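You operate a simulated robot arm through the tools that you are given. There is no shell and no other tool. Be economical: measure what you need, move in short steps, check, and stop when the job is done.

Carry out the task below with a simulated robot arm. There is one attempt and no reset: what you move stays moved.

TASK
Move the white hose from the grey turntable into the open carton.
Fine: free the gold bolt first, turn the hose out from under the clear hood, lay it in the white half; lock the bolt again once it is turned out.
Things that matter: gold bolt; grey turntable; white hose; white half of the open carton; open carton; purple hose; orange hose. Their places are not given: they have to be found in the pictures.

It is judged by the outcome, as a careful person would: the job done as asked, and still so three seconds after it is handed in. It fails if anything else is knocked over, pushed out of place, dropped, spilled or broken.

THE ROBOT
A 6-joint arm with a two-finger parallel gripper, fixed in place. Base frame: the origin is at the foot of the arm, x ahead of it, y to its left, z up; the work surface is at about z = 800. Lengths are in mm, angles in degrees, forces in N, time in s.
With the tool pointing down near the work surface it reaches from about 240 to 640 mm from the base axis. Its first joint turns from -66.0 to 66.0 degrees. Payload 2.7 kg.
Tool frame: the origin (TCP) lies between the finger pads and is the grasp point; the fingertips stand 23 mm ahead of it; z points along the fingers, y is the line along which they close. The gripper opens to 94 mm. The fingers are 38 mm wide and 10 mm thick; the gripper's body (54 by 96 mm) begins 39 mm behind the TCP.
Orientation is that of the tool frame in the base frame, as a unit quaternion [w, x, y, z]. With the fingers straight down and closing along the base's y, the tool's x points along the base's -x, its y along +y and its z along -z.

THE INTERFACE
- The arm moves only by the tool jog_arm. Its argument "plan" is a list of rows, each an object of numbers (a shift or turn left out is 0, a gripper value left out holds the last): "dx", "dy", "dz": the shift along the base's x, y, z in mm; "ax", "ay", "az": the turn, a rotation vector about the base's x, y, z in degrees. In form: [{"dx": .., "dy": .., "dz": .., "ax": .., "ay": .., "az": ..}, ...]. A call has 1 to 12 rows; each row shifts and turns the commanded pose from where the row before left it. "claw" is the gripper command, from -1 (fully open) to 1 (shut), values between in proportion, set as the call begins (left out, the last holds). A row lasts 0.2 s, in which the tool goes at most 50 mm and 8.6 degrees; a call with a longer step from one row to the next is refused whole, and so is a gripper value outside its range. A pose out of reach is approached as far as the arm can. The call stops where the force on the tool passes 40 N (or 10 N more than at its start, if that is more) or the arm is blocked; 0.2 s more then pass. The fingers move at their own pace (about 45 mm/s each) and stop on an object; they squeeze with about 24 N. The grip force told is the motor's: it shows also when the fingers shut on nothing. Time passes only in rows, and 0.2 s behind the last, so rows that do not move let the fingers close. It gives the time, the measured TCP pose, the force on the tool (base axes), the opening and the grip force at its end, in the units of the frame above (readings bear some noise).
- Cameras (640 x 400 px; columns grow to the right, rows downward): "scene" is fixed at [77.4, -426.7, 1428.3]; the picture's right is [0.70, -0.71, 0.00], its down [-0.29, -0.29, -0.91] and it looks along [0.65, 0.64, -0.41] (base axes); focal length 331 px, centre (320, 200). "wrist" rides on the gripper at [-39, 0, -44] in the tool frame; the picture's right is [0.00, -1.00, 0.00], its down [0.97, 0.00, -0.24] and it looks along [0.24, 0.00, 0.97] (tool axes); focal length 218 px, centre (320, 200).
- grab_frame(camera): a new picture of that camera. No time passes.
- point_at(camera, pixels): for up to 12 pixels [column, row] of the newest picture of that camera ("zoom" is the newest enlarged one), the place [x, y, z] in the base frame of the surface seen there, good to about 2 mm, but the place of the scene camera against the robot may be out by one fixed shift of up to 18 mm in any direction. No time passes.
- enlarge(camera, box): a new picture of the part [left, top, right, bottom] of that camera's present view, enlarged. No time passes.
- finish_job(): hands the job in; it is judged then, once.

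Work in short steps. Measure before you move; look again where a grasp or a placing could have gone wrong, and mend it. You have 80 turns and 54 pictures in all, the two below and enlarged ones among them. Open the gripper and draw the arm clear of the work before you hand the job in, unless the task says otherwise; then end with one line.

The tools are called after "Emit:" as name(argument=value, ...) on one line, values as JSON. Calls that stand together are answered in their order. jog_arm: Moves the arm, as the interface text tells. Its arguments: {"type":"object","properties":{"plan":{"type":"array"},"claw":{"type":"number"}},"required":["plan"]} The other tools are called the same way: grab_frame (camera) takes a picture; point_at (camera, pixels) gives the place of the surface under pixels of a picture; enlarge (camera, box) takes an enlarged picture of a part of a camera's view; finish_job () hands the job in.

At the start:

```text
time_s: 0.0
tool_pos: [407.3, -38.9, 1249.7]
tcp_rot: [0.001, 0.0, 1.0, 0.0]
ft_force: [-0.1, 0.8, 0.1]
width: 94.1
grasp_force: 0.0
```

scene: 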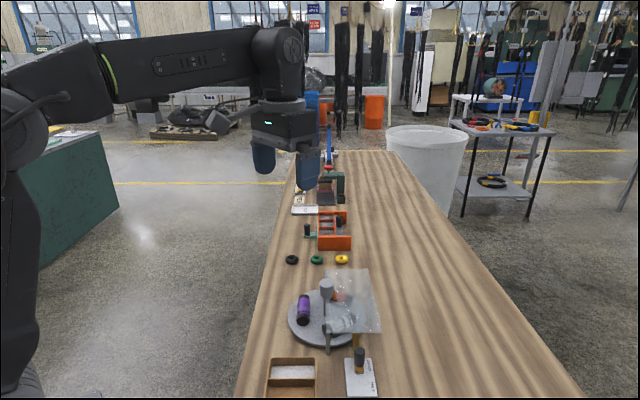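
wrist: 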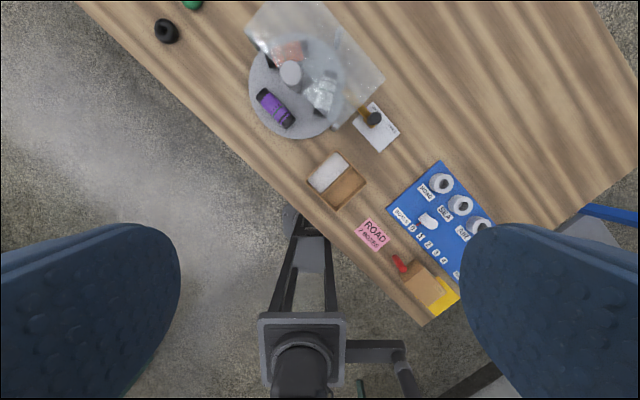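

The turntable is near scene (325,320) with the hood to its right, the bolt plate near (360,375), and the carton near (292,375). I'll enlarge both views.

Emit:
enlarge(camera="scene", box=[240, 250, 420, 400])

Emit:
enlarge(camera="wrist", box=[230, 0, 420, 220])

```text
2.67 times, centred on (330, 325) of scene
```

zoom: 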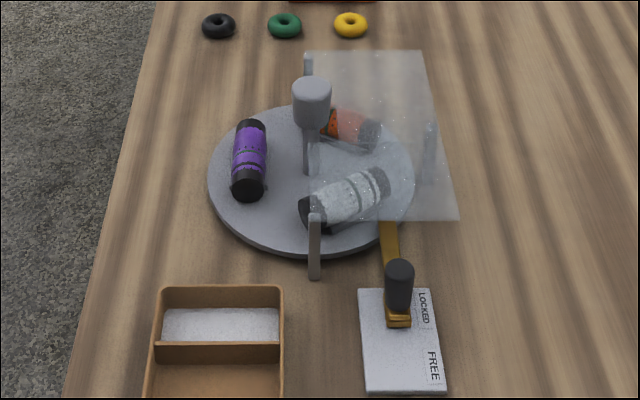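

```text
1.82 times, centred on (325, 110) of wrist
```

zoom: 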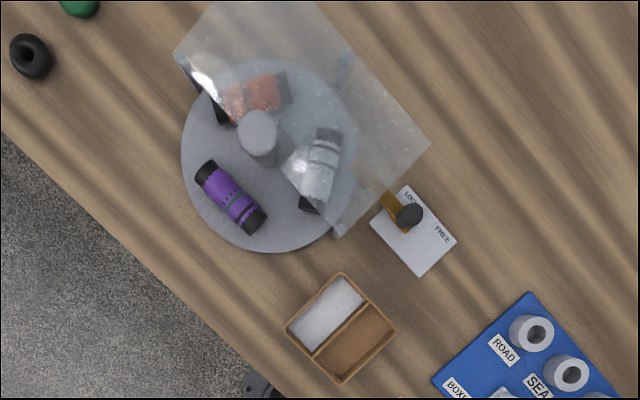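

I'll measure key points with the wrist zoom (the newest zoom) and the same ones in the scene frame.

Emit:
point_at(camera="zoom", pixels=[[258, 128], [182, 155], [275, 252], [345, 185], [408, 214], [410, 187], [447, 238], [417, 276], [342, 273], [286, 327], [394, 330], [342, 384]])

Emit:
point_at(camera="scene", pixels=[[326, 282], [360, 350], [345, 360], [370, 358], [375, 397], [302, 308], [340, 331], [381, 332], [328, 355], [325, 271], [270, 358], [316, 358]])

Emit:
point_at(camera="wrist", pixels=[[291, 72], [262, 92], [288, 122], [276, 108], [326, 82], [318, 108], [325, 95], [384, 82], [335, 125], [247, 28], [373, 118], [362, 112]])

```text
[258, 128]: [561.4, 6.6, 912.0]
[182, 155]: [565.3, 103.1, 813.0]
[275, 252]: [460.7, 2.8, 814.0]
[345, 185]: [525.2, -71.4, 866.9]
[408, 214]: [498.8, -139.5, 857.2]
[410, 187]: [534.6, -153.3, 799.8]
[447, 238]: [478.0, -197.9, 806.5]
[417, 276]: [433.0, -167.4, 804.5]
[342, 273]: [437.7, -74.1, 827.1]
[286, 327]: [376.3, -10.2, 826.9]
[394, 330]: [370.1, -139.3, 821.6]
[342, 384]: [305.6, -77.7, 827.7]
```

```text
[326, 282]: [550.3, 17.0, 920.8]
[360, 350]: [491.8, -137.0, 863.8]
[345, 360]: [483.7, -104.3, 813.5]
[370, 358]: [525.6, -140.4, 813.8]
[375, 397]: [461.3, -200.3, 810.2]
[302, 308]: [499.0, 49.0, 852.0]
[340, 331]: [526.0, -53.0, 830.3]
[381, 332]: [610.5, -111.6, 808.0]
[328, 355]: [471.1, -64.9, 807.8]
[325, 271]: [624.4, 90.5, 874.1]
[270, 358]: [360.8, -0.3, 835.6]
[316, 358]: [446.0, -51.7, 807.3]
```

```text
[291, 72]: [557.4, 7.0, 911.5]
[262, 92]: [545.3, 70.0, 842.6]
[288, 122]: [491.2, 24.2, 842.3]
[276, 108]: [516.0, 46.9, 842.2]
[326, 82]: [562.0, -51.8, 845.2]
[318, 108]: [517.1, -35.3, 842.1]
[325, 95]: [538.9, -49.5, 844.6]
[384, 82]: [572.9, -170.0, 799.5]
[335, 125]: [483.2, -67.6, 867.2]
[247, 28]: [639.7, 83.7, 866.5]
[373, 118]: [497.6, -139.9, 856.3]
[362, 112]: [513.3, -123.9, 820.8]
```

Turntable axis ≈ (559,7), R≈97, with a knob on the axis (top z≈912). The bolt handle is at (498,-140), top 857. I'll go closer to look at the bolt.

Emit:
jog_arm(plan=[{"dx": 8, "dy": -20, "dz": -40}, {"dx": 8, "dy": -20, "dz": -40}, {"dx": 8, "dy": -20, "dz": -40}, {"dx": 8, "dy": -20, "dz": -40}, {"dx": 8, "dy": -20, "dz": -40}, {}])

Emit:
grab_frame(camera="wrist")

```text
time_s: 1.4
tool_pos: [446.1, -136.4, 1049.4]
tcp_rot: [0.0, 0.0, 1.0, 0.0]
ft_force: [0.8, -0.7, -0.5]
width: 93.9
grasp_force: 0.0
```

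```text
49 pictures are left
```

wrist: 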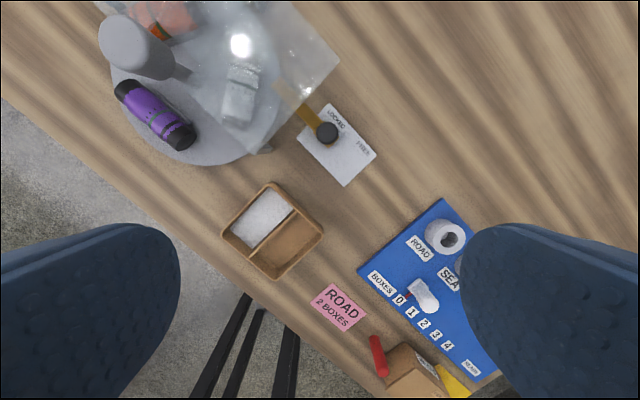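

Emit:
enlarge(camera="wrist", box=[230, 60, 390, 200])

Emit:
point_at(camera="wrist", pixels=[[327, 133], [328, 103], [377, 155], [345, 186], [298, 139], [305, 110], [285, 90], [338, 55], [275, 125], [132, 45], [260, 215], [240, 95]])

```text
2.86 times, centred on (310, 130) of wrist
```

zoom: 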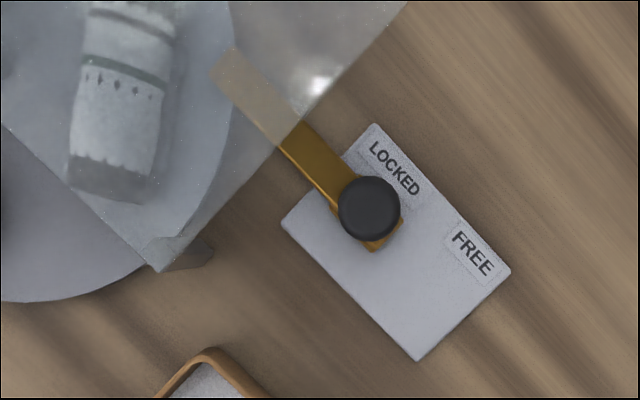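

```text
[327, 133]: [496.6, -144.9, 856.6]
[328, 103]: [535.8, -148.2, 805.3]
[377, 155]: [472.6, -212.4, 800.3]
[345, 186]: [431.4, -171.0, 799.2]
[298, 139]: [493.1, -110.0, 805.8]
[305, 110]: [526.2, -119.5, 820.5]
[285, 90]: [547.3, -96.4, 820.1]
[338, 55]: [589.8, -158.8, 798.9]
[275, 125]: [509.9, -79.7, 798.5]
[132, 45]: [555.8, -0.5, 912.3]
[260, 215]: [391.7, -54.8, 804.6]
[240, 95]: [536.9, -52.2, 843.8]
```

The bolt slides along (-0.7,-0.7) from LOCKED to FREE; handle at ≈(497,-144), top 857. I'll turn the gripper +45° and come above the handle, z≈930.

Emit:
jog_arm(plan=[{"dx": 5, "dy": -1, "dz": -20, "az": 7.5}, {"dx": 9, "dy": -1, "dz": -20, "az": 7.5}, {"dx": 9, "dy": -1, "dz": -20, "az": 7.5}, {"dx": 9, "dy": -1, "dz": -20, "az": 7.5}, {"dx": 9, "dy": -1, "dz": -20, "az": 7.5}, {"dx": 10, "dy": -2, "dz": -20, "az": 7.5}, {}])

Emit:
grab_frame(camera="wrist")

```text
time_s: 3.0
tool_pos: [497.8, -146.4, 930.5]
tcp_rot: [0.0, -0.384, 0.923, 0.0]
ft_force: [-1.3, -0.3, -0.7]
width: 93.7
grasp_force: 0.0
```

```text
47 pictures are left
```

wrist: 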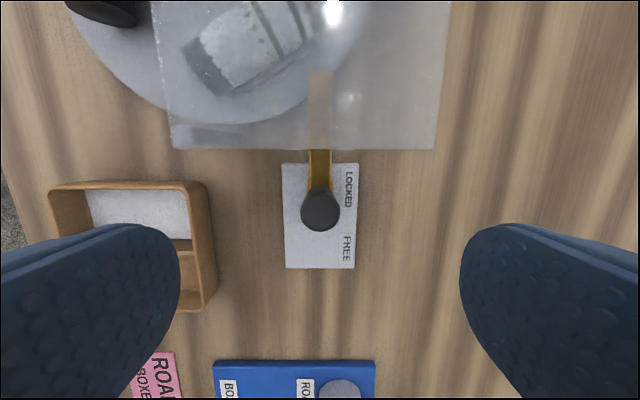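

Handle is centred laterally at px (320,208); I'll descend with a small correction to z≈850 and close.

Emit:
jog_arm(plan=[{"dx": 2.5, "dy": 2.5, "dz": -30}, {"dz": -30}, {"dz": -20}, {}])

Emit:
jog_arm(plan=[{}, {}, {}, {}, {}], claw=1)

Emit:
grab_frame(camera="wrist")

```text
time_s: 4.0
tool_pos: [501.1, -143.4, 851.3]
tcp_rot: [0.0, -0.383, 0.924, 0.0]
ft_force: [0.4, 0.5, -0.7]
width: 94.1
grasp_force: 0.0
```

```text
time_s: 5.2
tool_pos: [500.6, -143.1, 850.5]
tcp_rot: [0.0, -0.382, 0.924, 0.001]
ft_force: [-6.8, 5.3, 3.1]
width: 21.7
grasp_force: 40.8
```

```text
46 pictures are left
```

wrist: 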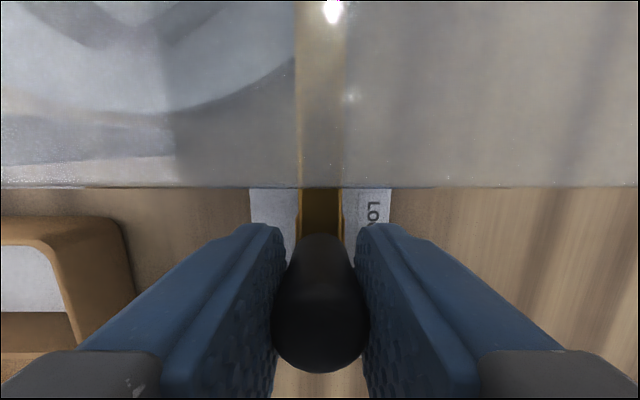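

The handle is gripped (22 mm). Slide it along (-0.7,-0.7) in small steps.

Emit:
jog_arm(plan=[{"dx": -4, "dy": -4}, {"dx": -4, "dy": -4}, {"dx": -4, "dy": -4}, {"dx": -4, "dy": -4}, {"dx": -4, "dy": -4}, {}])

Emit:
enlarge(camera="scene", box=[290, 290, 420, 400])

```text
time_s: 6.6
tool_pos: [480.3, -163.4, 850.0]
tcp_rot: [0.0, -0.383, 0.924, 0.0]
ft_force: [-14.7, 13.8, 22.6]
width: 21.5
grasp_force: 45.4
```

```text
3.64 times, centred on (355, 345) of scene
```

zoom: 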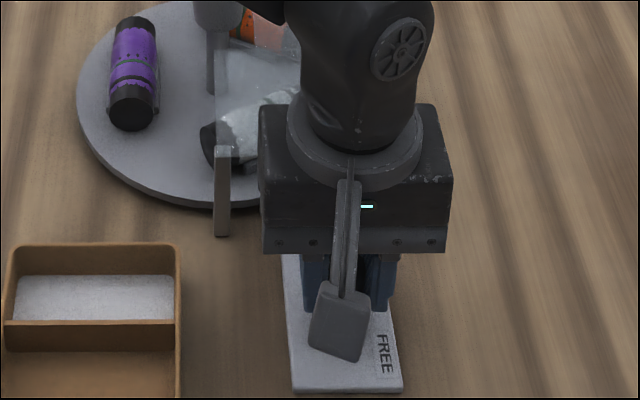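

Slid 28 mm with only side forces; continue in small steps.

Emit:
jog_arm(plan=[{"dx": -2, "dy": -2}, {"dx": -2, "dy": -2}, {"dx": -2, "dy": -2}, {}])

Emit:
grab_frame(camera="wrist")

```text
time_s: 7.6
tool_pos: [475.2, -168.9, 851.3]
tcp_rot: [0.0, -0.383, 0.924, 0.0]
ft_force: [-15.5, 15.5, 30.6]
width: 22.1
grasp_force: 45.3
```

```text
44 pictures are left
```

wrist: 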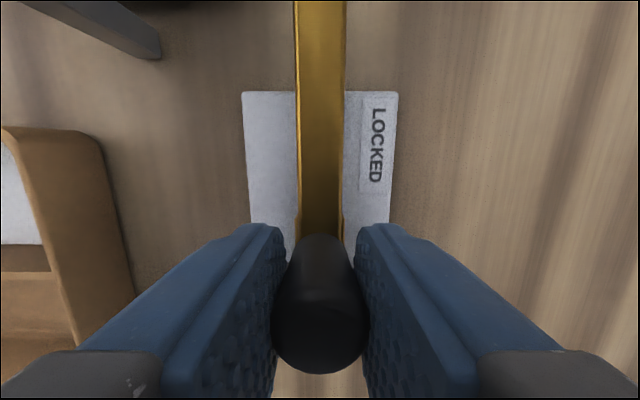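

Emit:
jog_arm(plan=[{"dx": -1.5, "dy": -1.5, "dz": 0.3}, {"dx": -1.5, "dy": -1.5, "dz": 0.3}, {"dx": -1.5, "dy": -1.5}, {}])

```text
time_s: 8.6
tool_pos: [471.0, -171.3, 850.8]
tcp_rot: [0.001, -0.384, 0.923, 0.0]
ft_force: [-2.6, 28.1, 19.7]
width: 22.0
grasp_force: 44.8
```

In-line resistance has appeared after ≈41 mm, so this is the end stop. Release and lift, then look.

Emit:
jog_arm(plan=[{}, {}, {}, {}], claw=-0.3)

Emit:
jog_arm(plan=[{"dz": 30}, {"dz": 40}, {"dz": 40}, {"dz": 20}, {}])

Emit:
grab_frame(camera="wrist")

```text
time_s: 9.6
tool_pos: [470.5, -174.1, 850.6]
tcp_rot: [0.001, -0.383, 0.924, 0.0]
ft_force: [0.2, 0.4, -1.0]
width: 61.1
grasp_force: 0.0
```

```text
time_s: 10.8
tool_pos: [470.4, -173.9, 982.3]
tcp_rot: [0.001, -0.384, 0.923, 0.001]
ft_force: [-0.1, 0.0, -0.3]
width: 61.0
grasp_force: 0.2
```

```text
43 pictures are left
```

wrist: 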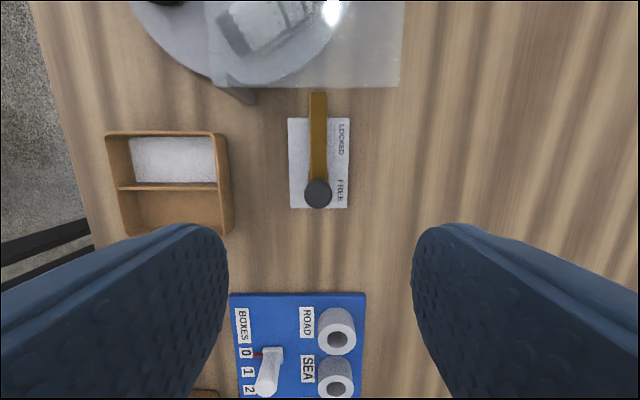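

Bolt is now at FREE and its tip is clear of the disc. Next I go above the turntable knob at (559,7), keeping height.

Emit:
jog_arm(plan=[{"dx": 10, "dy": 30, "dz": 6}, {"dx": 15, "dy": 30, "dz": 6}, {"dx": 15, "dy": 30, "dz": 6}, {"dx": 15, "dy": 30}, {"dx": 16, "dy": 30}, {"dx": 17.6, "dy": 31}, {}], claw=-1)

Emit:
grab_frame(camera="wrist")

Emit:
enlarge(camera="scene", box=[260, 240, 420, 370])

```text
time_s: 12.4
tool_pos: [558.4, 6.3, 998.8]
tcp_rot: [0.0, -0.383, 0.924, 0.0]
ft_force: [0.5, -0.2, -0.4]
width: 94.0
grasp_force: 0.0
```

```text
42 pictures are left
```

wrist: 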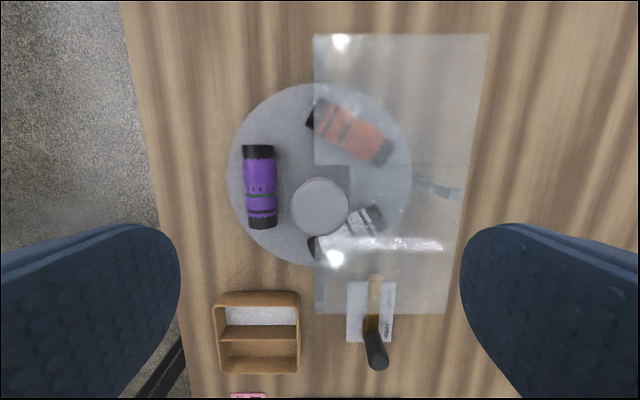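

```text
3.08 times, centred on (340, 305) of scene
```

zoom: 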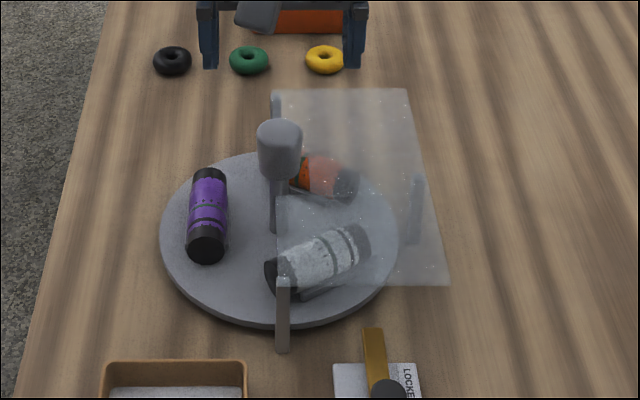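

Knob at px (320,207), aligned within ~2 mm. Descend to z≈900 (tips ≈877, above the roof at 867) and grip.

Emit:
jog_arm(plan=[{"dx": 1, "dy": 1, "dz": -40}, {"dz": -35}, {"dz": -23}, {}])

Emit:
jog_arm(plan=[{}, {}, {}, {}], claw=1)

Emit:
enlarge(camera="scene", box=[260, 240, 420, 370])

```text
time_s: 13.4
tool_pos: [559.7, 6.9, 901.9]
tcp_rot: [0.0, -0.383, 0.924, -0.001]
ft_force: [-1.0, 0.2, -0.1]
width: 94.1
grasp_force: 0.1
```

```text
time_s: 14.4
tool_pos: [559.7, 7.8, 901.3]
tcp_rot: [-0.001, -0.383, 0.924, 0.0]
ft_force: [-5.1, 4.3, 3.1]
width: 36.2
grasp_force: 36.0
```

```text
3.08 times, centred on (340, 305) of scene
```

zoom: 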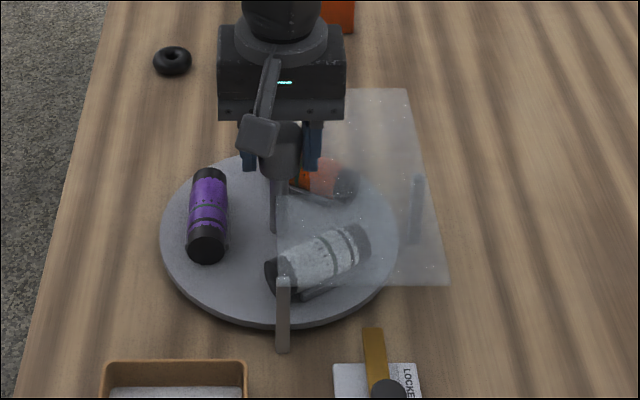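

Gripped at 36 mm. Turn clockwise (seen from above) −40° slowly and check that the disc follows.

Emit:
jog_arm(plan=[{"az": -3}, {"az": -5}, {"az": -5}, {"az": -5}, {"az": -5}, {"az": -5}, {"az": -5}, {"az": -5}, {"az": -2}, {}])

Emit:
enlarge(camera="scene", box=[260, 240, 420, 370])

```text
time_s: 16.6
tool_pos: [559.6, 7.8, 900.8]
tcp_rot: [0.0, -0.043, 0.999, -0.001]
ft_force: [-10.6, -6.7, 10.4]
width: 35.5
grasp_force: 45.4
```

```text
3.08 times, centred on (340, 305) of scene
```

zoom: 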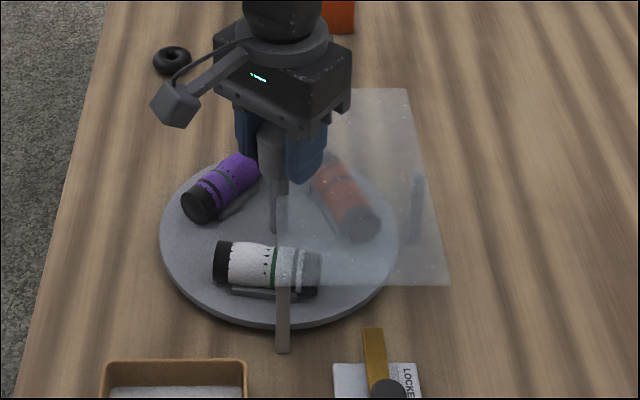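

The disc follows. Continue another −80°.

Emit:
jog_arm(plan=[{"az": -4}, {"az": -7}, {"az": -7}, {"az": -7}, {"az": -7}, {"az": -7}, {"az": -7}, {"az": -7}, {"az": -5}, {}])

Emit:
enlarge(camera="scene", box=[260, 240, 420, 370])

```text
time_s: 18.8
tool_pos: [558.5, 6.8, 900.1]
tcp_rot: [-0.001, 0.448, 0.894, 0.0]
ft_force: [-14.9, -21.7, 11.8]
width: 36.0
grasp_force: 45.2
```

```text
3.08 times, centred on (340, 305) of scene
```

zoom: 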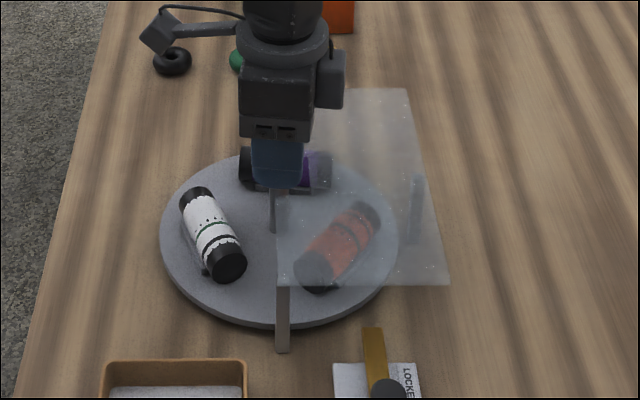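

About −98° so far; white hose nearly out. Finish to ≈−120°, so that it takes the purple hose's former place.

Emit:
jog_arm(plan=[{"az": -5}, {"az": -6}, {"az": -6}, {"az": -5}, {}])

Emit:
jog_arm(plan=[{}, {}, {}, {}], claw=-1)

Emit:
jog_arm(plan=[{"dz": 30}, {"dz": 40}, {"dz": 40}, {"dx": -10, "dy": -5, "az": 8}, {"dx": -10, "dy": -5, "az": 8}, {"dx": -10, "az": 8}, {"dx": -10, "az": 8}, {"dx": -10, "az": 8}, {"dx": -10, "az": 8}, {"dx": -10, "az": 8}, {"dx": -10, "az": 8}, {"az": 8}])

Emit:
grab_frame(camera="wrist")

Emit:
enlarge(camera="scene", box=[260, 240, 420, 370])

```text
time_s: 20.0
tool_pos: [558.5, 6.3, 900.6]
tcp_rot: [-0.001, 0.609, 0.793, -0.002]
ft_force: [-27.7, -23.4, 13.4]
width: 36.1
grasp_force: 44.7
```

```text
time_s: 21.0
tool_pos: [561.4, 8.6, 900.4]
tcp_rot: [0.001, 0.609, 0.793, 0.001]
ft_force: [0.6, -0.7, 0.0]
width: 94.1
grasp_force: 0.1
```

```text
time_s: 23.6
tool_pos: [480.1, -0.9, 1012.3]
tcp_rot: [-0.001, 0.024, 1.0, 0.0]
ft_force: [-0.4, -0.3, 0.4]
width: 94.1
grasp_force: 0.0
```

```text
37 pictures are left
```

wrist: 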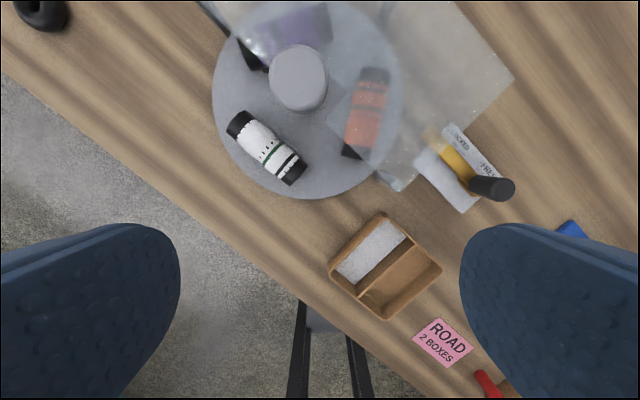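

```text
3.08 times, centred on (340, 305) of scene
```

zoom: 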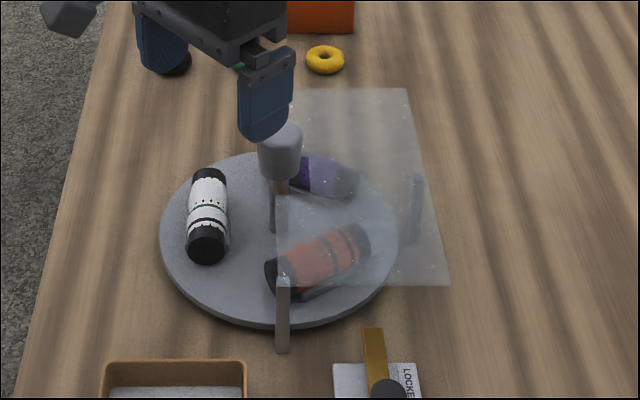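

The layout matches the original one, shifted by a station, with the white hose out. Now relock the bolt: go above the handle at (470.5,-174) with the +45° orientation.

Emit:
jog_arm(plan=[{"dy": -25, "az": 6.8}, {"dx": -2, "dy": -25, "az": 6.8}, {"dx": -2, "dy": -25, "az": 6.8}, {"dx": -2, "dy": -25, "az": 6.8}, {"dx": -2, "dy": -25, "az": 6.8}, {"dx": -1, "dy": -25, "az": 6.8}, {"dy": -23, "dz": -25, "az": 6.8}, {"dz": -35}, {}], claw=-0.3)

Emit:
grab_frame(camera="wrist")

```text
time_s: 25.6
tool_pos: [470.6, -175.3, 950.3]
tcp_rot: [0.0, -0.379, 0.925, 0.0]
ft_force: [0.0, 0.8, 0.6]
width: 61.2
grasp_force: 0.0
```

```text
35 pictures are left
```

wrist: 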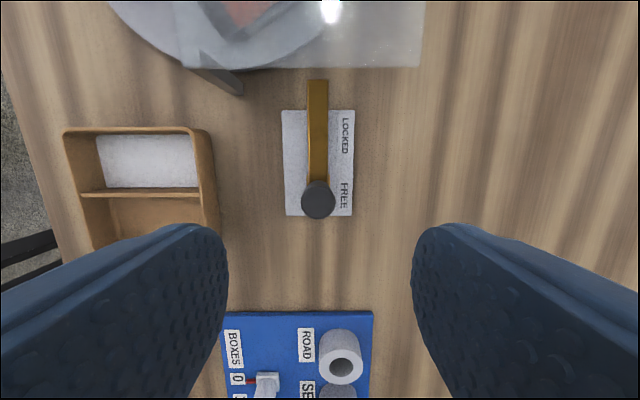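

Handle at px (318,200). Small correction, descend to 851, grip, and slide back toward LOCKED.

Emit:
jog_arm(plan=[{"dx": 1.5, "dy": 3, "dz": -40}, {"dz": -40}, {"dz": -19}, {}])

Emit:
jog_arm(plan=[{}, {}, {}, {}], claw=1)

Emit:
jog_arm(plan=[{"dx": 4, "dy": 4}, {"dx": 4, "dy": 4}, {"dx": 4, "dy": 4}, {"dx": 4, "dy": 4}, {"dx": 3, "dy": 3}, {"dx": 3, "dy": 3}, {}])

```text
time_s: 26.6
tool_pos: [473.0, -171.3, 851.2]
tcp_rot: [0.0, -0.379, 0.925, 0.001]
ft_force: [-1.1, -0.1, -0.4]
width: 60.9
grasp_force: 0.1
```

```text
time_s: 27.6
tool_pos: [471.5, -171.2, 852.4]
tcp_rot: [-0.001, -0.379, 0.925, 0.001]
ft_force: [-5.0, 5.6, 1.6]
width: 21.9
grasp_force: 45.3
```

```text
time_s: 29.2
tool_pos: [494.9, -149.1, 852.1]
tcp_rot: [0.0, -0.38, 0.925, 0.0]
ft_force: [-15.2, 14.9, 13.5]
width: 21.8
grasp_force: 45.0
```

Emit:
jog_arm(plan=[{"dx": 2, "dy": 2}, {"dx": 2, "dy": 2}, {"dx": 1.5, "dy": 1.5}, {}])

Emit:
grab_frame(camera="wrist")

```text
time_s: 30.2
tool_pos: [501.4, -144.5, 851.4]
tcp_rot: [-0.001, -0.379, 0.925, 0.001]
ft_force: [-16.5, 16.6, 14.9]
width: 21.9
grasp_force: 45.3
```

```text
34 pictures are left
```

wrist: 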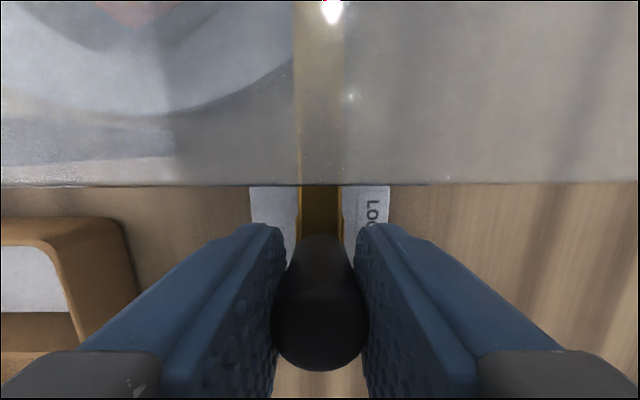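

The view equals the original locked one; I'll nudge 1.5 mm more to feel for the stop, then release and lift.

Emit:
jog_arm(plan=[{"dx": 1, "dy": 1}, {"dx": 0.7, "dy": 0.7}, {}])

Emit:
jog_arm(plan=[{}, {}, {}, {}], claw=-0.3)

Emit:
jog_arm(plan=[{"dz": 30}, {"dz": 40}, {"dz": 40}, {"dz": 20}, {}])

Emit:
enlarge(camera="wrist", box=[230, 60, 410, 260])

```text
time_s: 31.0
tool_pos: [500.7, -142.2, 851.4]
tcp_rot: [-0.002, -0.38, 0.925, 0.001]
ft_force: [-24.6, 7.3, 16.2]
width: 21.9
grasp_force: 45.0
```

```text
time_s: 32.0
tool_pos: [502.1, -142.9, 851.8]
tcp_rot: [0.0, -0.379, 0.925, 0.0]
ft_force: [-1.0, 0.2, 1.0]
width: 61.1
grasp_force: 0.1
```

```text
time_s: 33.2
tool_pos: [501.7, -143.0, 981.0]
tcp_rot: [0.001, -0.38, 0.925, 0.0]
ft_force: [0.5, -1.0, 0.1]
width: 61.1
grasp_force: 0.1
```

```text
2.00 times, centred on (320, 160) of wrist
```

zoom: 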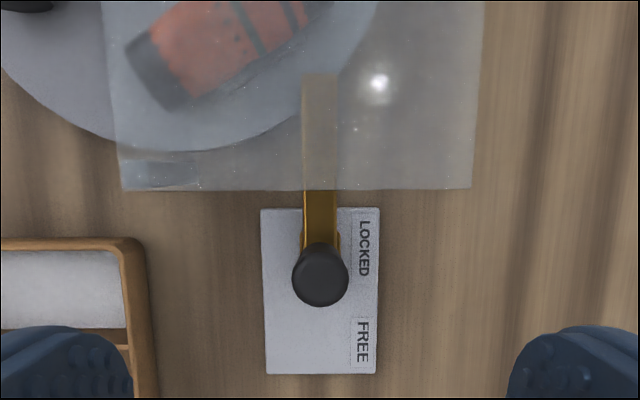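

Bolt is at LOCKED against its stop. Next the hose: gripping across it vertically would put the gripper body into the turntable knob, so I'll look from above with the gripper turned so it can grip end-to-end (tool y along the hose, camera outward).

Emit:
jog_arm(plan=[{"dx": 1.3, "dy": 15.8, "az": 7.5}, {"dx": 1.3, "dy": 15.8, "az": 7.5}, {"dx": 1.3, "dy": 15.8, "az": 7.5}, {"dx": 1.3, "dy": 15.8, "az": 7.5}, {"dx": 1.3, "dy": 15.8, "az": 7.5}, {"dx": 1.3, "dy": 15.8, "az": 7.5}, {"dx": 1.3, "dy": 15.8, "az": 7.5}, {"dx": 1.3, "dy": 15.8, "az": 7.5}, {"dx": 1.3, "dy": 15.8, "az": 7.5}, {"dx": 1.3, "dy": 15.8, "az": 7.5}, {"dx": 1.3, "dy": 15.8, "az": 7.5}, {"dx": 1.3, "dy": 15.8, "az": 7.5}], claw=-1)

Emit:
grab_frame(camera="wrist")

```text
time_s: 35.8
tool_pos: [517.1, 45.8, 982.2]
tcp_rot: [0.0, 0.923, -0.385, 0.0]
ft_force: [-0.4, -0.1, 0.3]
width: 94.0
grasp_force: 0.1
```

```text
32 pictures are left
```

wrist: 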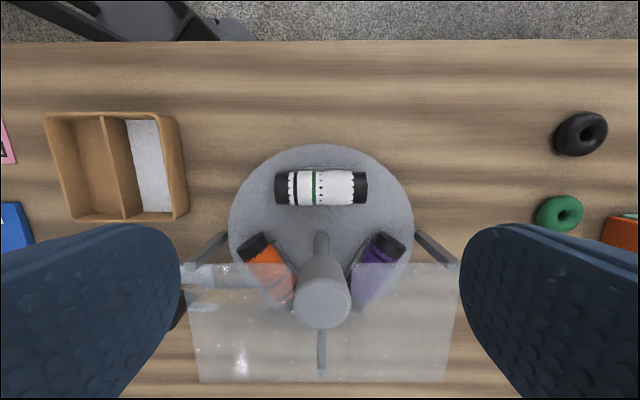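

Emit:
enlarge(camera="wrist", box=[220, 140, 420, 265])

Emit:
point_at(camera="wrist", pixels=[[279, 188], [320, 188], [364, 186], [320, 174], [320, 201], [320, 215], [150, 160], [105, 165], [147, 115], [75, 165], [160, 217], [72, 118]])

Emit:
enlarge(camera="wrist", box=[30, 90, 210, 240])

```text
3.20 times, centred on (320, 202) of wrist
```

zoom: 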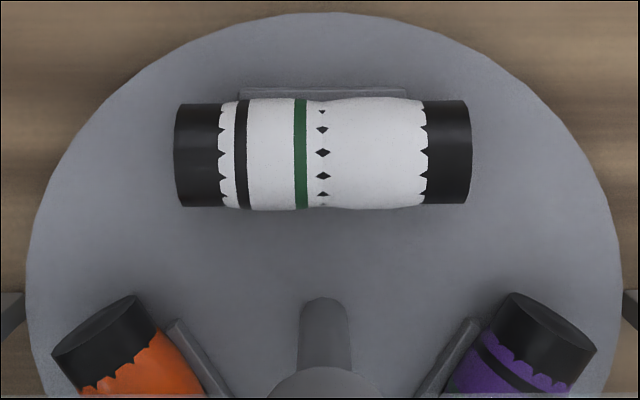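

```text
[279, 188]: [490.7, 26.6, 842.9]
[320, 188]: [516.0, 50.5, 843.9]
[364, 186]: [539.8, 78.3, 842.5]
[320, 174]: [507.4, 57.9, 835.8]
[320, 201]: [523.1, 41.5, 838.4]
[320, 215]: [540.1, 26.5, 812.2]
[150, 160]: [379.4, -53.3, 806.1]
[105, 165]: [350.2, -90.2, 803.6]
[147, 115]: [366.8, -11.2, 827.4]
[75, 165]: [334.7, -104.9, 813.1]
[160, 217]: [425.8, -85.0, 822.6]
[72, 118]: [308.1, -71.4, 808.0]
```

```text
2.67 times, centred on (120, 165) of wrist
```

zoom: 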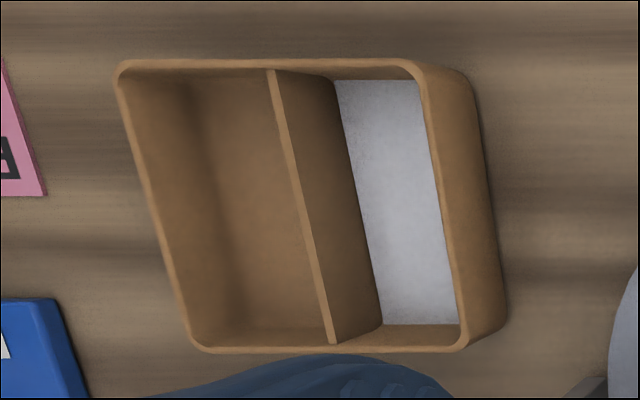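

Hose ≈78 mm long, 29 mm thick, centre ≈(518,49), top 843. Now measure the carton's white half accurately from this zoom.

Emit:
point_at(camera="zoom", pixels=[[272, 72], [333, 340], [416, 75], [464, 338], [340, 64], [400, 348], [345, 84], [384, 322], [415, 84], [454, 322], [120, 75], [195, 345]])

```text
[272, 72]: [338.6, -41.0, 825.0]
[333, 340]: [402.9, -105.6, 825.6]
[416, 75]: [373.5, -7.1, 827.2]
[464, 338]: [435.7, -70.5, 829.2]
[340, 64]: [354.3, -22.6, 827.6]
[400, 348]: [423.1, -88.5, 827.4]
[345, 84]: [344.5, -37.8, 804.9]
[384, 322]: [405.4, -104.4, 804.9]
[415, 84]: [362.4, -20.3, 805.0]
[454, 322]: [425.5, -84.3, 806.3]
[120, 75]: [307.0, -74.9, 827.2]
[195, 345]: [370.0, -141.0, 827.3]
```

Cell is ≈88×44 mm, centre (388,-56), rim 827, floor 805; the hose fits lengthwise along (0.7,-0.7). Fingers don't fit inside, so I'll grip the end caps near their top. Descend to just above and check.

Emit:
jog_arm(plan=[{"dx": 1.3, "dy": 3, "dz": -35}, {"dz": -35}, {"dz": -25}, {"dz": -10}, {}])

Emit:
grab_frame(camera="wrist")

Emit:
enlarge(camera="scene", box=[250, 220, 410, 350])

```text
time_s: 37.0
tool_pos: [518.2, 50.1, 874.7]
tcp_rot: [0.0, 0.923, -0.385, 0.0]
ft_force: [0.3, 1.8, 0.2]
width: 94.0
grasp_force: 0.0
```

```text
29 pictures are left
```

wrist: 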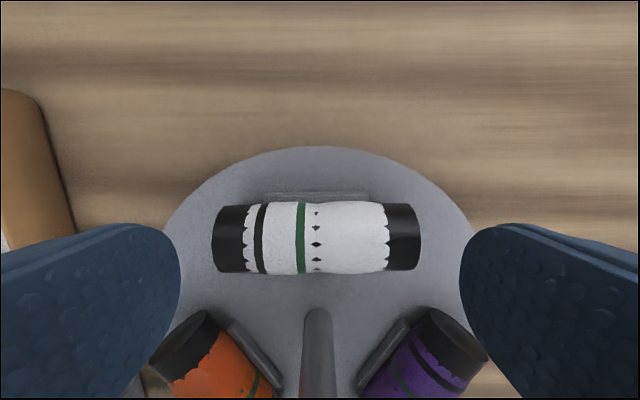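

```text
3.08 times, centred on (330, 285) of scene
```

zoom: 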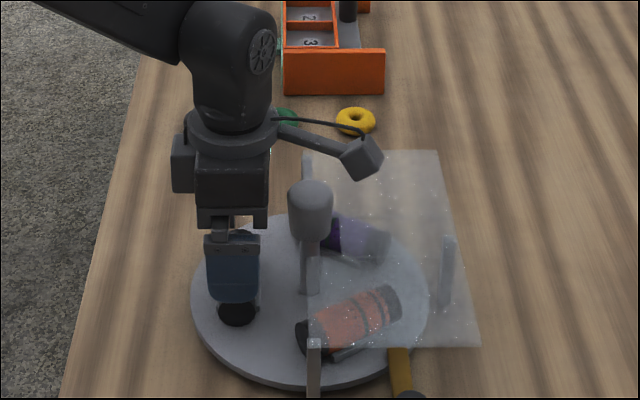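

A bracket box protrudes on the knob/hood side at zoom (360,155); measure its height before descending.

Emit:
point_at(camera="zoom", pixels=[[360, 158], [372, 176], [350, 165], [380, 155], [320, 137], [310, 190], [310, 232], [225, 225], [262, 222], [260, 190], [290, 193], [236, 315]])

```text
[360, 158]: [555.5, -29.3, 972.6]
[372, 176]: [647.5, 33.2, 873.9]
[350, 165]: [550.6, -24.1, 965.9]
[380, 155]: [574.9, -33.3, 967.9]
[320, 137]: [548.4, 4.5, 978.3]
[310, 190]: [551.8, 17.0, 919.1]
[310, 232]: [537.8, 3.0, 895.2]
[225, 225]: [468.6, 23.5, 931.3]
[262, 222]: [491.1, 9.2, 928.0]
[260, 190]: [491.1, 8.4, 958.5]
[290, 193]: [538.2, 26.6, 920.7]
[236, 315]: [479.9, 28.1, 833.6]
```

Bracket box bottom will stay ≈930, clear of the knob (912). The hose is 1 mm left of centre; correct, descend to 856, and close.

Emit:
jog_arm(plan=[{"dx": -1, "dy": -1.3, "dz": -9}, {"dz": -9.5}, {}])

Emit:
jog_arm(plan=[{}, {}, {}], claw=1)

Emit:
grab_frame(camera="wrist")

```text
time_s: 37.8
tool_pos: [517.5, 48.3, 857.5]
tcp_rot: [0.0, 0.922, -0.386, 0.0]
ft_force: [0.6, -0.3, -0.4]
width: 94.3
grasp_force: 0.1
```

```text
time_s: 38.6
tool_pos: [518.8, 48.6, 858.5]
tcp_rot: [0.0, 0.923, -0.386, -0.001]
ft_force: [0.0, 1.0, 0.2]
width: 78.9
grasp_force: 24.0
```

```text
27 pictures are left
```

wrist: 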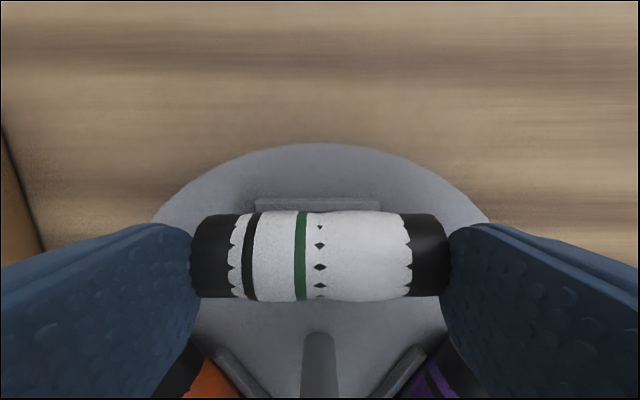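

Gripped at 78.9 mm. Lift slowly and check.

Emit:
jog_arm(plan=[{}, {"dz": 4}, {"dz": 6}, {"dz": 10}, {"dz": 10}, {}])

Emit:
grab_frame(camera="wrist")

```text
time_s: 40.0
tool_pos: [518.7, 48.1, 887.7]
tcp_rot: [0.0, 0.923, -0.385, 0.0]
ft_force: [0.2, -0.3, 0.1]
width: 0.0
grasp_force: 25.0
```

```text
26 pictures are left
```

wrist: 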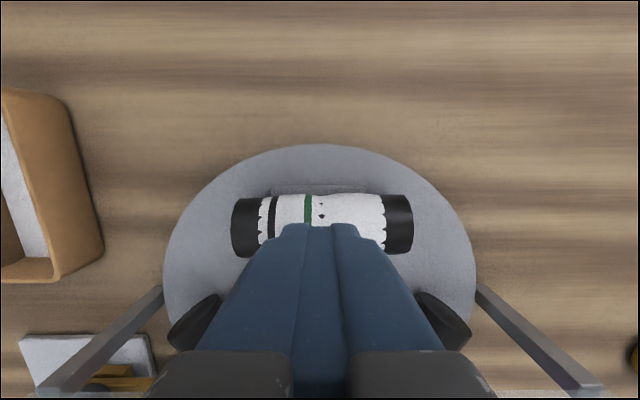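

The fingers slipped off the cap tops (only ~7 mm overlap); the hose is still in its cradle. Open and check the hose position before gripping deeper.

Emit:
jog_arm(plan=[{}, {}, {}, {}, {}, {}], claw=-1)

Emit:
grab_frame(camera="wrist")

```text
time_s: 41.4
tool_pos: [518.1, 48.9, 888.1]
tcp_rot: [0.0, 0.922, -0.386, 0.0]
ft_force: [0.4, -0.2, 0.2]
width: 94.0
grasp_force: 0.1
```

```text
25 pictures are left
```

wrist: 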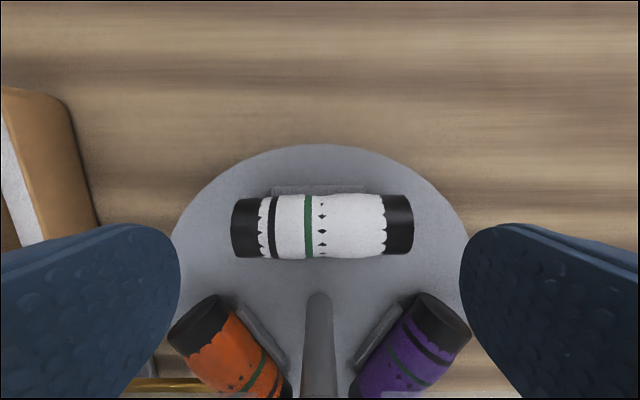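

Hose is in place and centred (px 322,226). Descend to ≈851.5 for a deeper grip, close, and lift a little.

Emit:
jog_arm(plan=[{"dz": -15}, {"dz": -15}, {"dz": -6.5}, {}])

Emit:
jog_arm(plan=[{}, {}, {}, {}], claw=1)

Emit:
jog_arm(plan=[{"dz": 2}, {"dz": 3}, {"dz": 5}, {}])

Emit:
grab_frame(camera="wrist")

```text
time_s: 42.4
tool_pos: [518.1, 49.4, 851.7]
tcp_rot: [0.0, 0.923, -0.386, 0.0]
ft_force: [-0.6, -0.3, -0.1]
width: 94.2
grasp_force: 0.0
```

```text
time_s: 43.4
tool_pos: [518.4, 48.0, 851.4]
tcp_rot: [0.0, 0.923, -0.385, 0.0]
ft_force: [-0.5, 0.4, 0.6]
width: 79.0
grasp_force: 24.0
```

```text
time_s: 44.4
tool_pos: [517.6, 49.6, 861.8]
tcp_rot: [0.0, 0.923, -0.386, 0.0]
ft_force: [-0.5, -0.5, 0.3]
width: 78.8
grasp_force: 23.7
```

```text
24 pictures are left
```

wrist: 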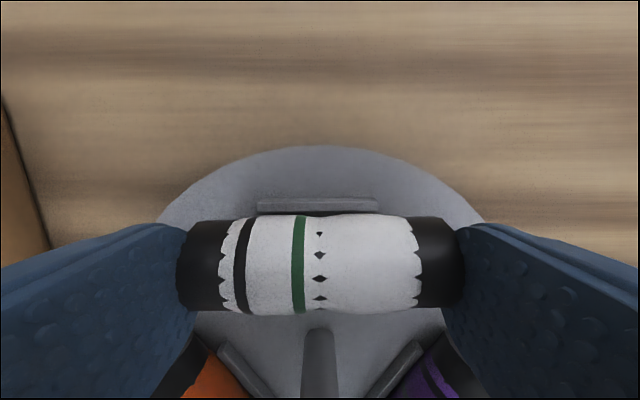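

The hose is coming up (looks bigger, 290 px vs 258). Lift further to ≈920 and check.

Emit:
jog_arm(plan=[{"dz": 10}, {"dz": 15}, {"dz": 20}, {"dz": 15}, {}])

Emit:
enlarge(camera="scene", box=[230, 220, 410, 370])

```text
time_s: 45.6
tool_pos: [517.8, 47.9, 922.5]
tcp_rot: [-0.001, 0.922, -0.386, 0.0]
ft_force: [-1.8, -0.5, -0.6]
width: 78.9
grasp_force: 24.0
```

```text
2.67 times, centred on (320, 295) of scene
```

zoom: 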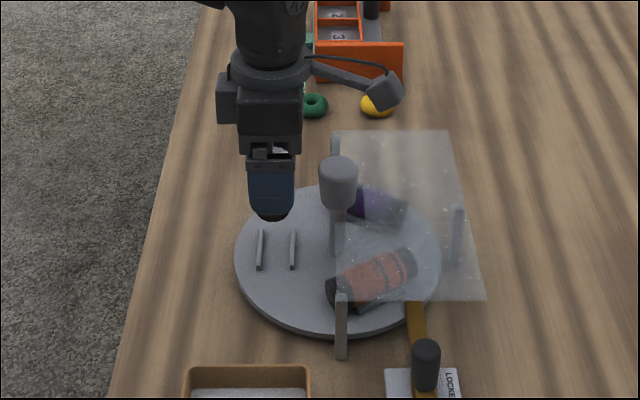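

The hose is held and the cradle is empty. Move to above the cell (388,-56) while turning −90°.

Emit:
jog_arm(plan=[{"dx": -10, "dy": -8, "az": -7.5}, {"dx": -11, "dy": -8.7, "az": -7.5}, {"dx": -11, "dy": -8.7, "az": -7.5}, {"dx": -11, "dy": -8.7, "az": -7.5}, {"dx": -11, "dy": -8.7, "az": -7.5}, {"dx": -11, "dy": -8.7, "az": -7.5}, {"dx": -11, "dy": -8.7, "az": -7.5}, {"dx": -11, "dy": -8.7, "az": -7.5}, {"dx": -11, "dy": -8.7, "az": -7.5}, {"dx": -11, "dy": -8.7, "az": -7.5}, {"dx": -11, "dy": -8.7, "az": -7.5}, {"dx": -10, "dy": -9, "az": -7.5}])

Emit:
grab_frame(camera="wrist")

```text
time_s: 48.2
tool_pos: [388.8, -56.1, 922.5]
tcp_rot: [0.0, -0.38, 0.925, 0.0]
ft_force: [-0.7, -0.8, -1.1]
width: 78.9
grasp_force: 23.9
```

```text
22 pictures are left
```

wrist: 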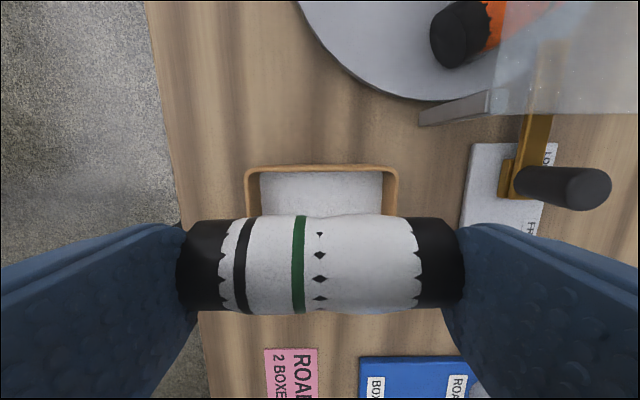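

Aligned within ~1 mm with the carton (rim px 247–398, hose mid 319.5). Shift 1 mm right and lower until the fingertips are just above the rim.

Emit:
jog_arm(plan=[{"dx": 0.5, "dy": -1, "dz": -20}, {"dz": -20}, {"dz": -15}, {"dz": -8}, {"dz": -4}, {}])

Emit:
grab_frame(camera="wrist")

Emit:
enlarge(camera="scene", box=[220, 280, 380, 400])

```text
time_s: 49.6
tool_pos: [388.3, -56.7, 854.8]
tcp_rot: [0.0, -0.38, 0.925, 0.0]
ft_force: [-0.6, 0.1, -0.4]
width: 78.7
grasp_force: 23.8
```

```text
21 pictures are left
```

wrist: 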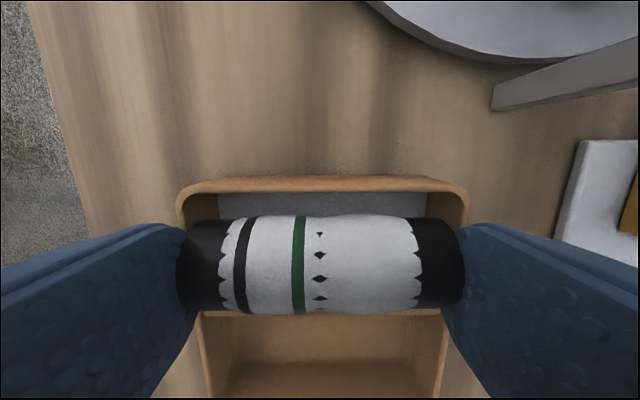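

```text
3.33 times, centred on (300, 340) of scene
```

zoom: 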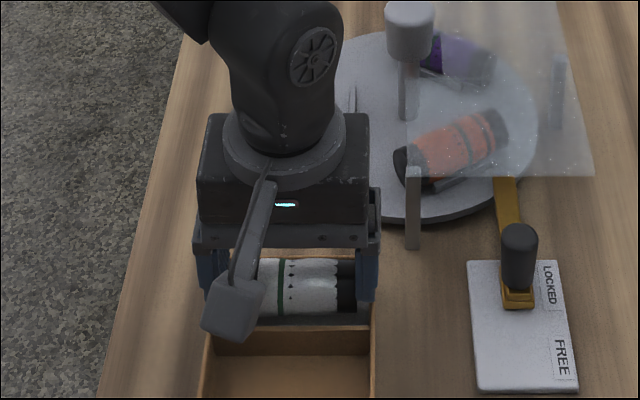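

Well centred over the cell. Shift 1 mm, lower 2.5 mm more, then open.

Emit:
jog_arm(plan=[{"dx": 0.6, "dy": -0.9, "dz": -1.5}, {"dz": -1}, {}])

Emit:
jog_arm(plan=[{}, {}, {}, {}], claw=-1)

Emit:
jog_arm(plan=[{"dz": 20}, {"dz": 40}, {"dz": 40}, {"dz": 40}, {}])

Emit:
grab_frame(camera="wrist")

Emit:
enlarge(camera="scene", box=[220, 280, 380, 400])

```text
time_s: 50.4
tool_pos: [387.4, -57.8, 852.7]
tcp_rot: [0.001, -0.379, 0.926, 0.0]
ft_force: [-0.1, -0.2, -0.5]
width: 78.8
grasp_force: 24.5
```

```text
time_s: 51.4
tool_pos: [387.9, -58.2, 852.0]
tcp_rot: [0.0, -0.379, 0.925, -0.001]
ft_force: [-0.5, 0.0, 0.3]
width: 93.9
grasp_force: 0.1
```

```text
time_s: 52.6
tool_pos: [387.3, -56.9, 993.6]
tcp_rot: [0.0, -0.379, 0.925, -0.001]
ft_force: [-0.5, 0.2, -0.3]
width: 93.8
grasp_force: 0.1
```

```text
19 pictures are left
```

wrist: 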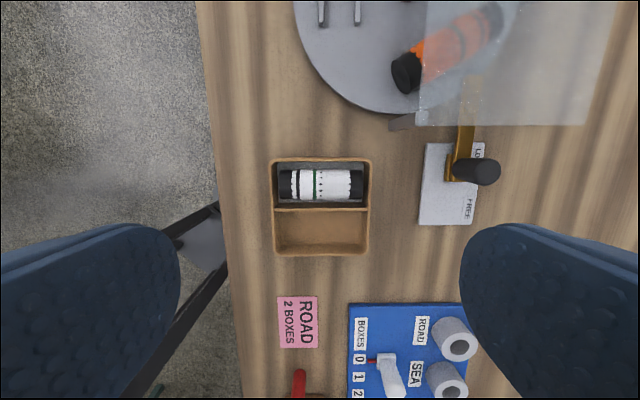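

```text
3.33 times, centred on (300, 340) of scene
```

zoom: 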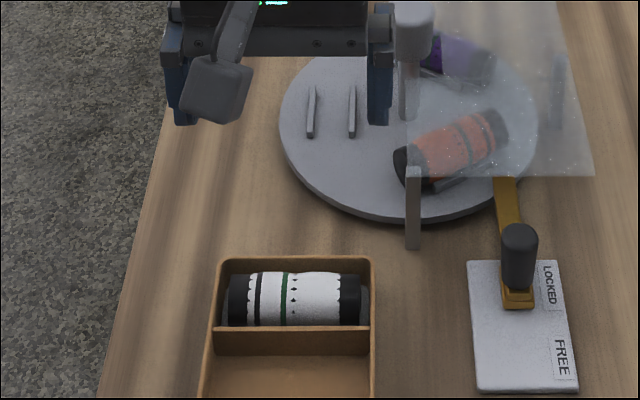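

The white hose lies flat in the white half, the bolt is at LOCKED, and the other hoses are still in their cradles. I'll raise the arm clear and hand in.

Emit:
jog_arm(plan=[{"dz": 45}, {"dz": 45}, {"dz": 45}, {"dz": 45}, {}])

Emit:
finish_job()

```text
time_s: 53.8
tool_pos: [387.4, -56.9, 1175.1]
tcp_rot: [0.0, -0.379, 0.925, 0.0]
ft_force: [0.4, -0.6, 0.5]
width: 93.9
grasp_force: 0.1
```

```text
The job is handed in.
```

The white hose is lying flat in the white half of the carton. The gold bolt is locked again, and the purple and orange hoses are still in their cradles on the turntable; the first grip on the white hose slipped without moving it out of place, and it dropped about 10 mm into the carton when released.
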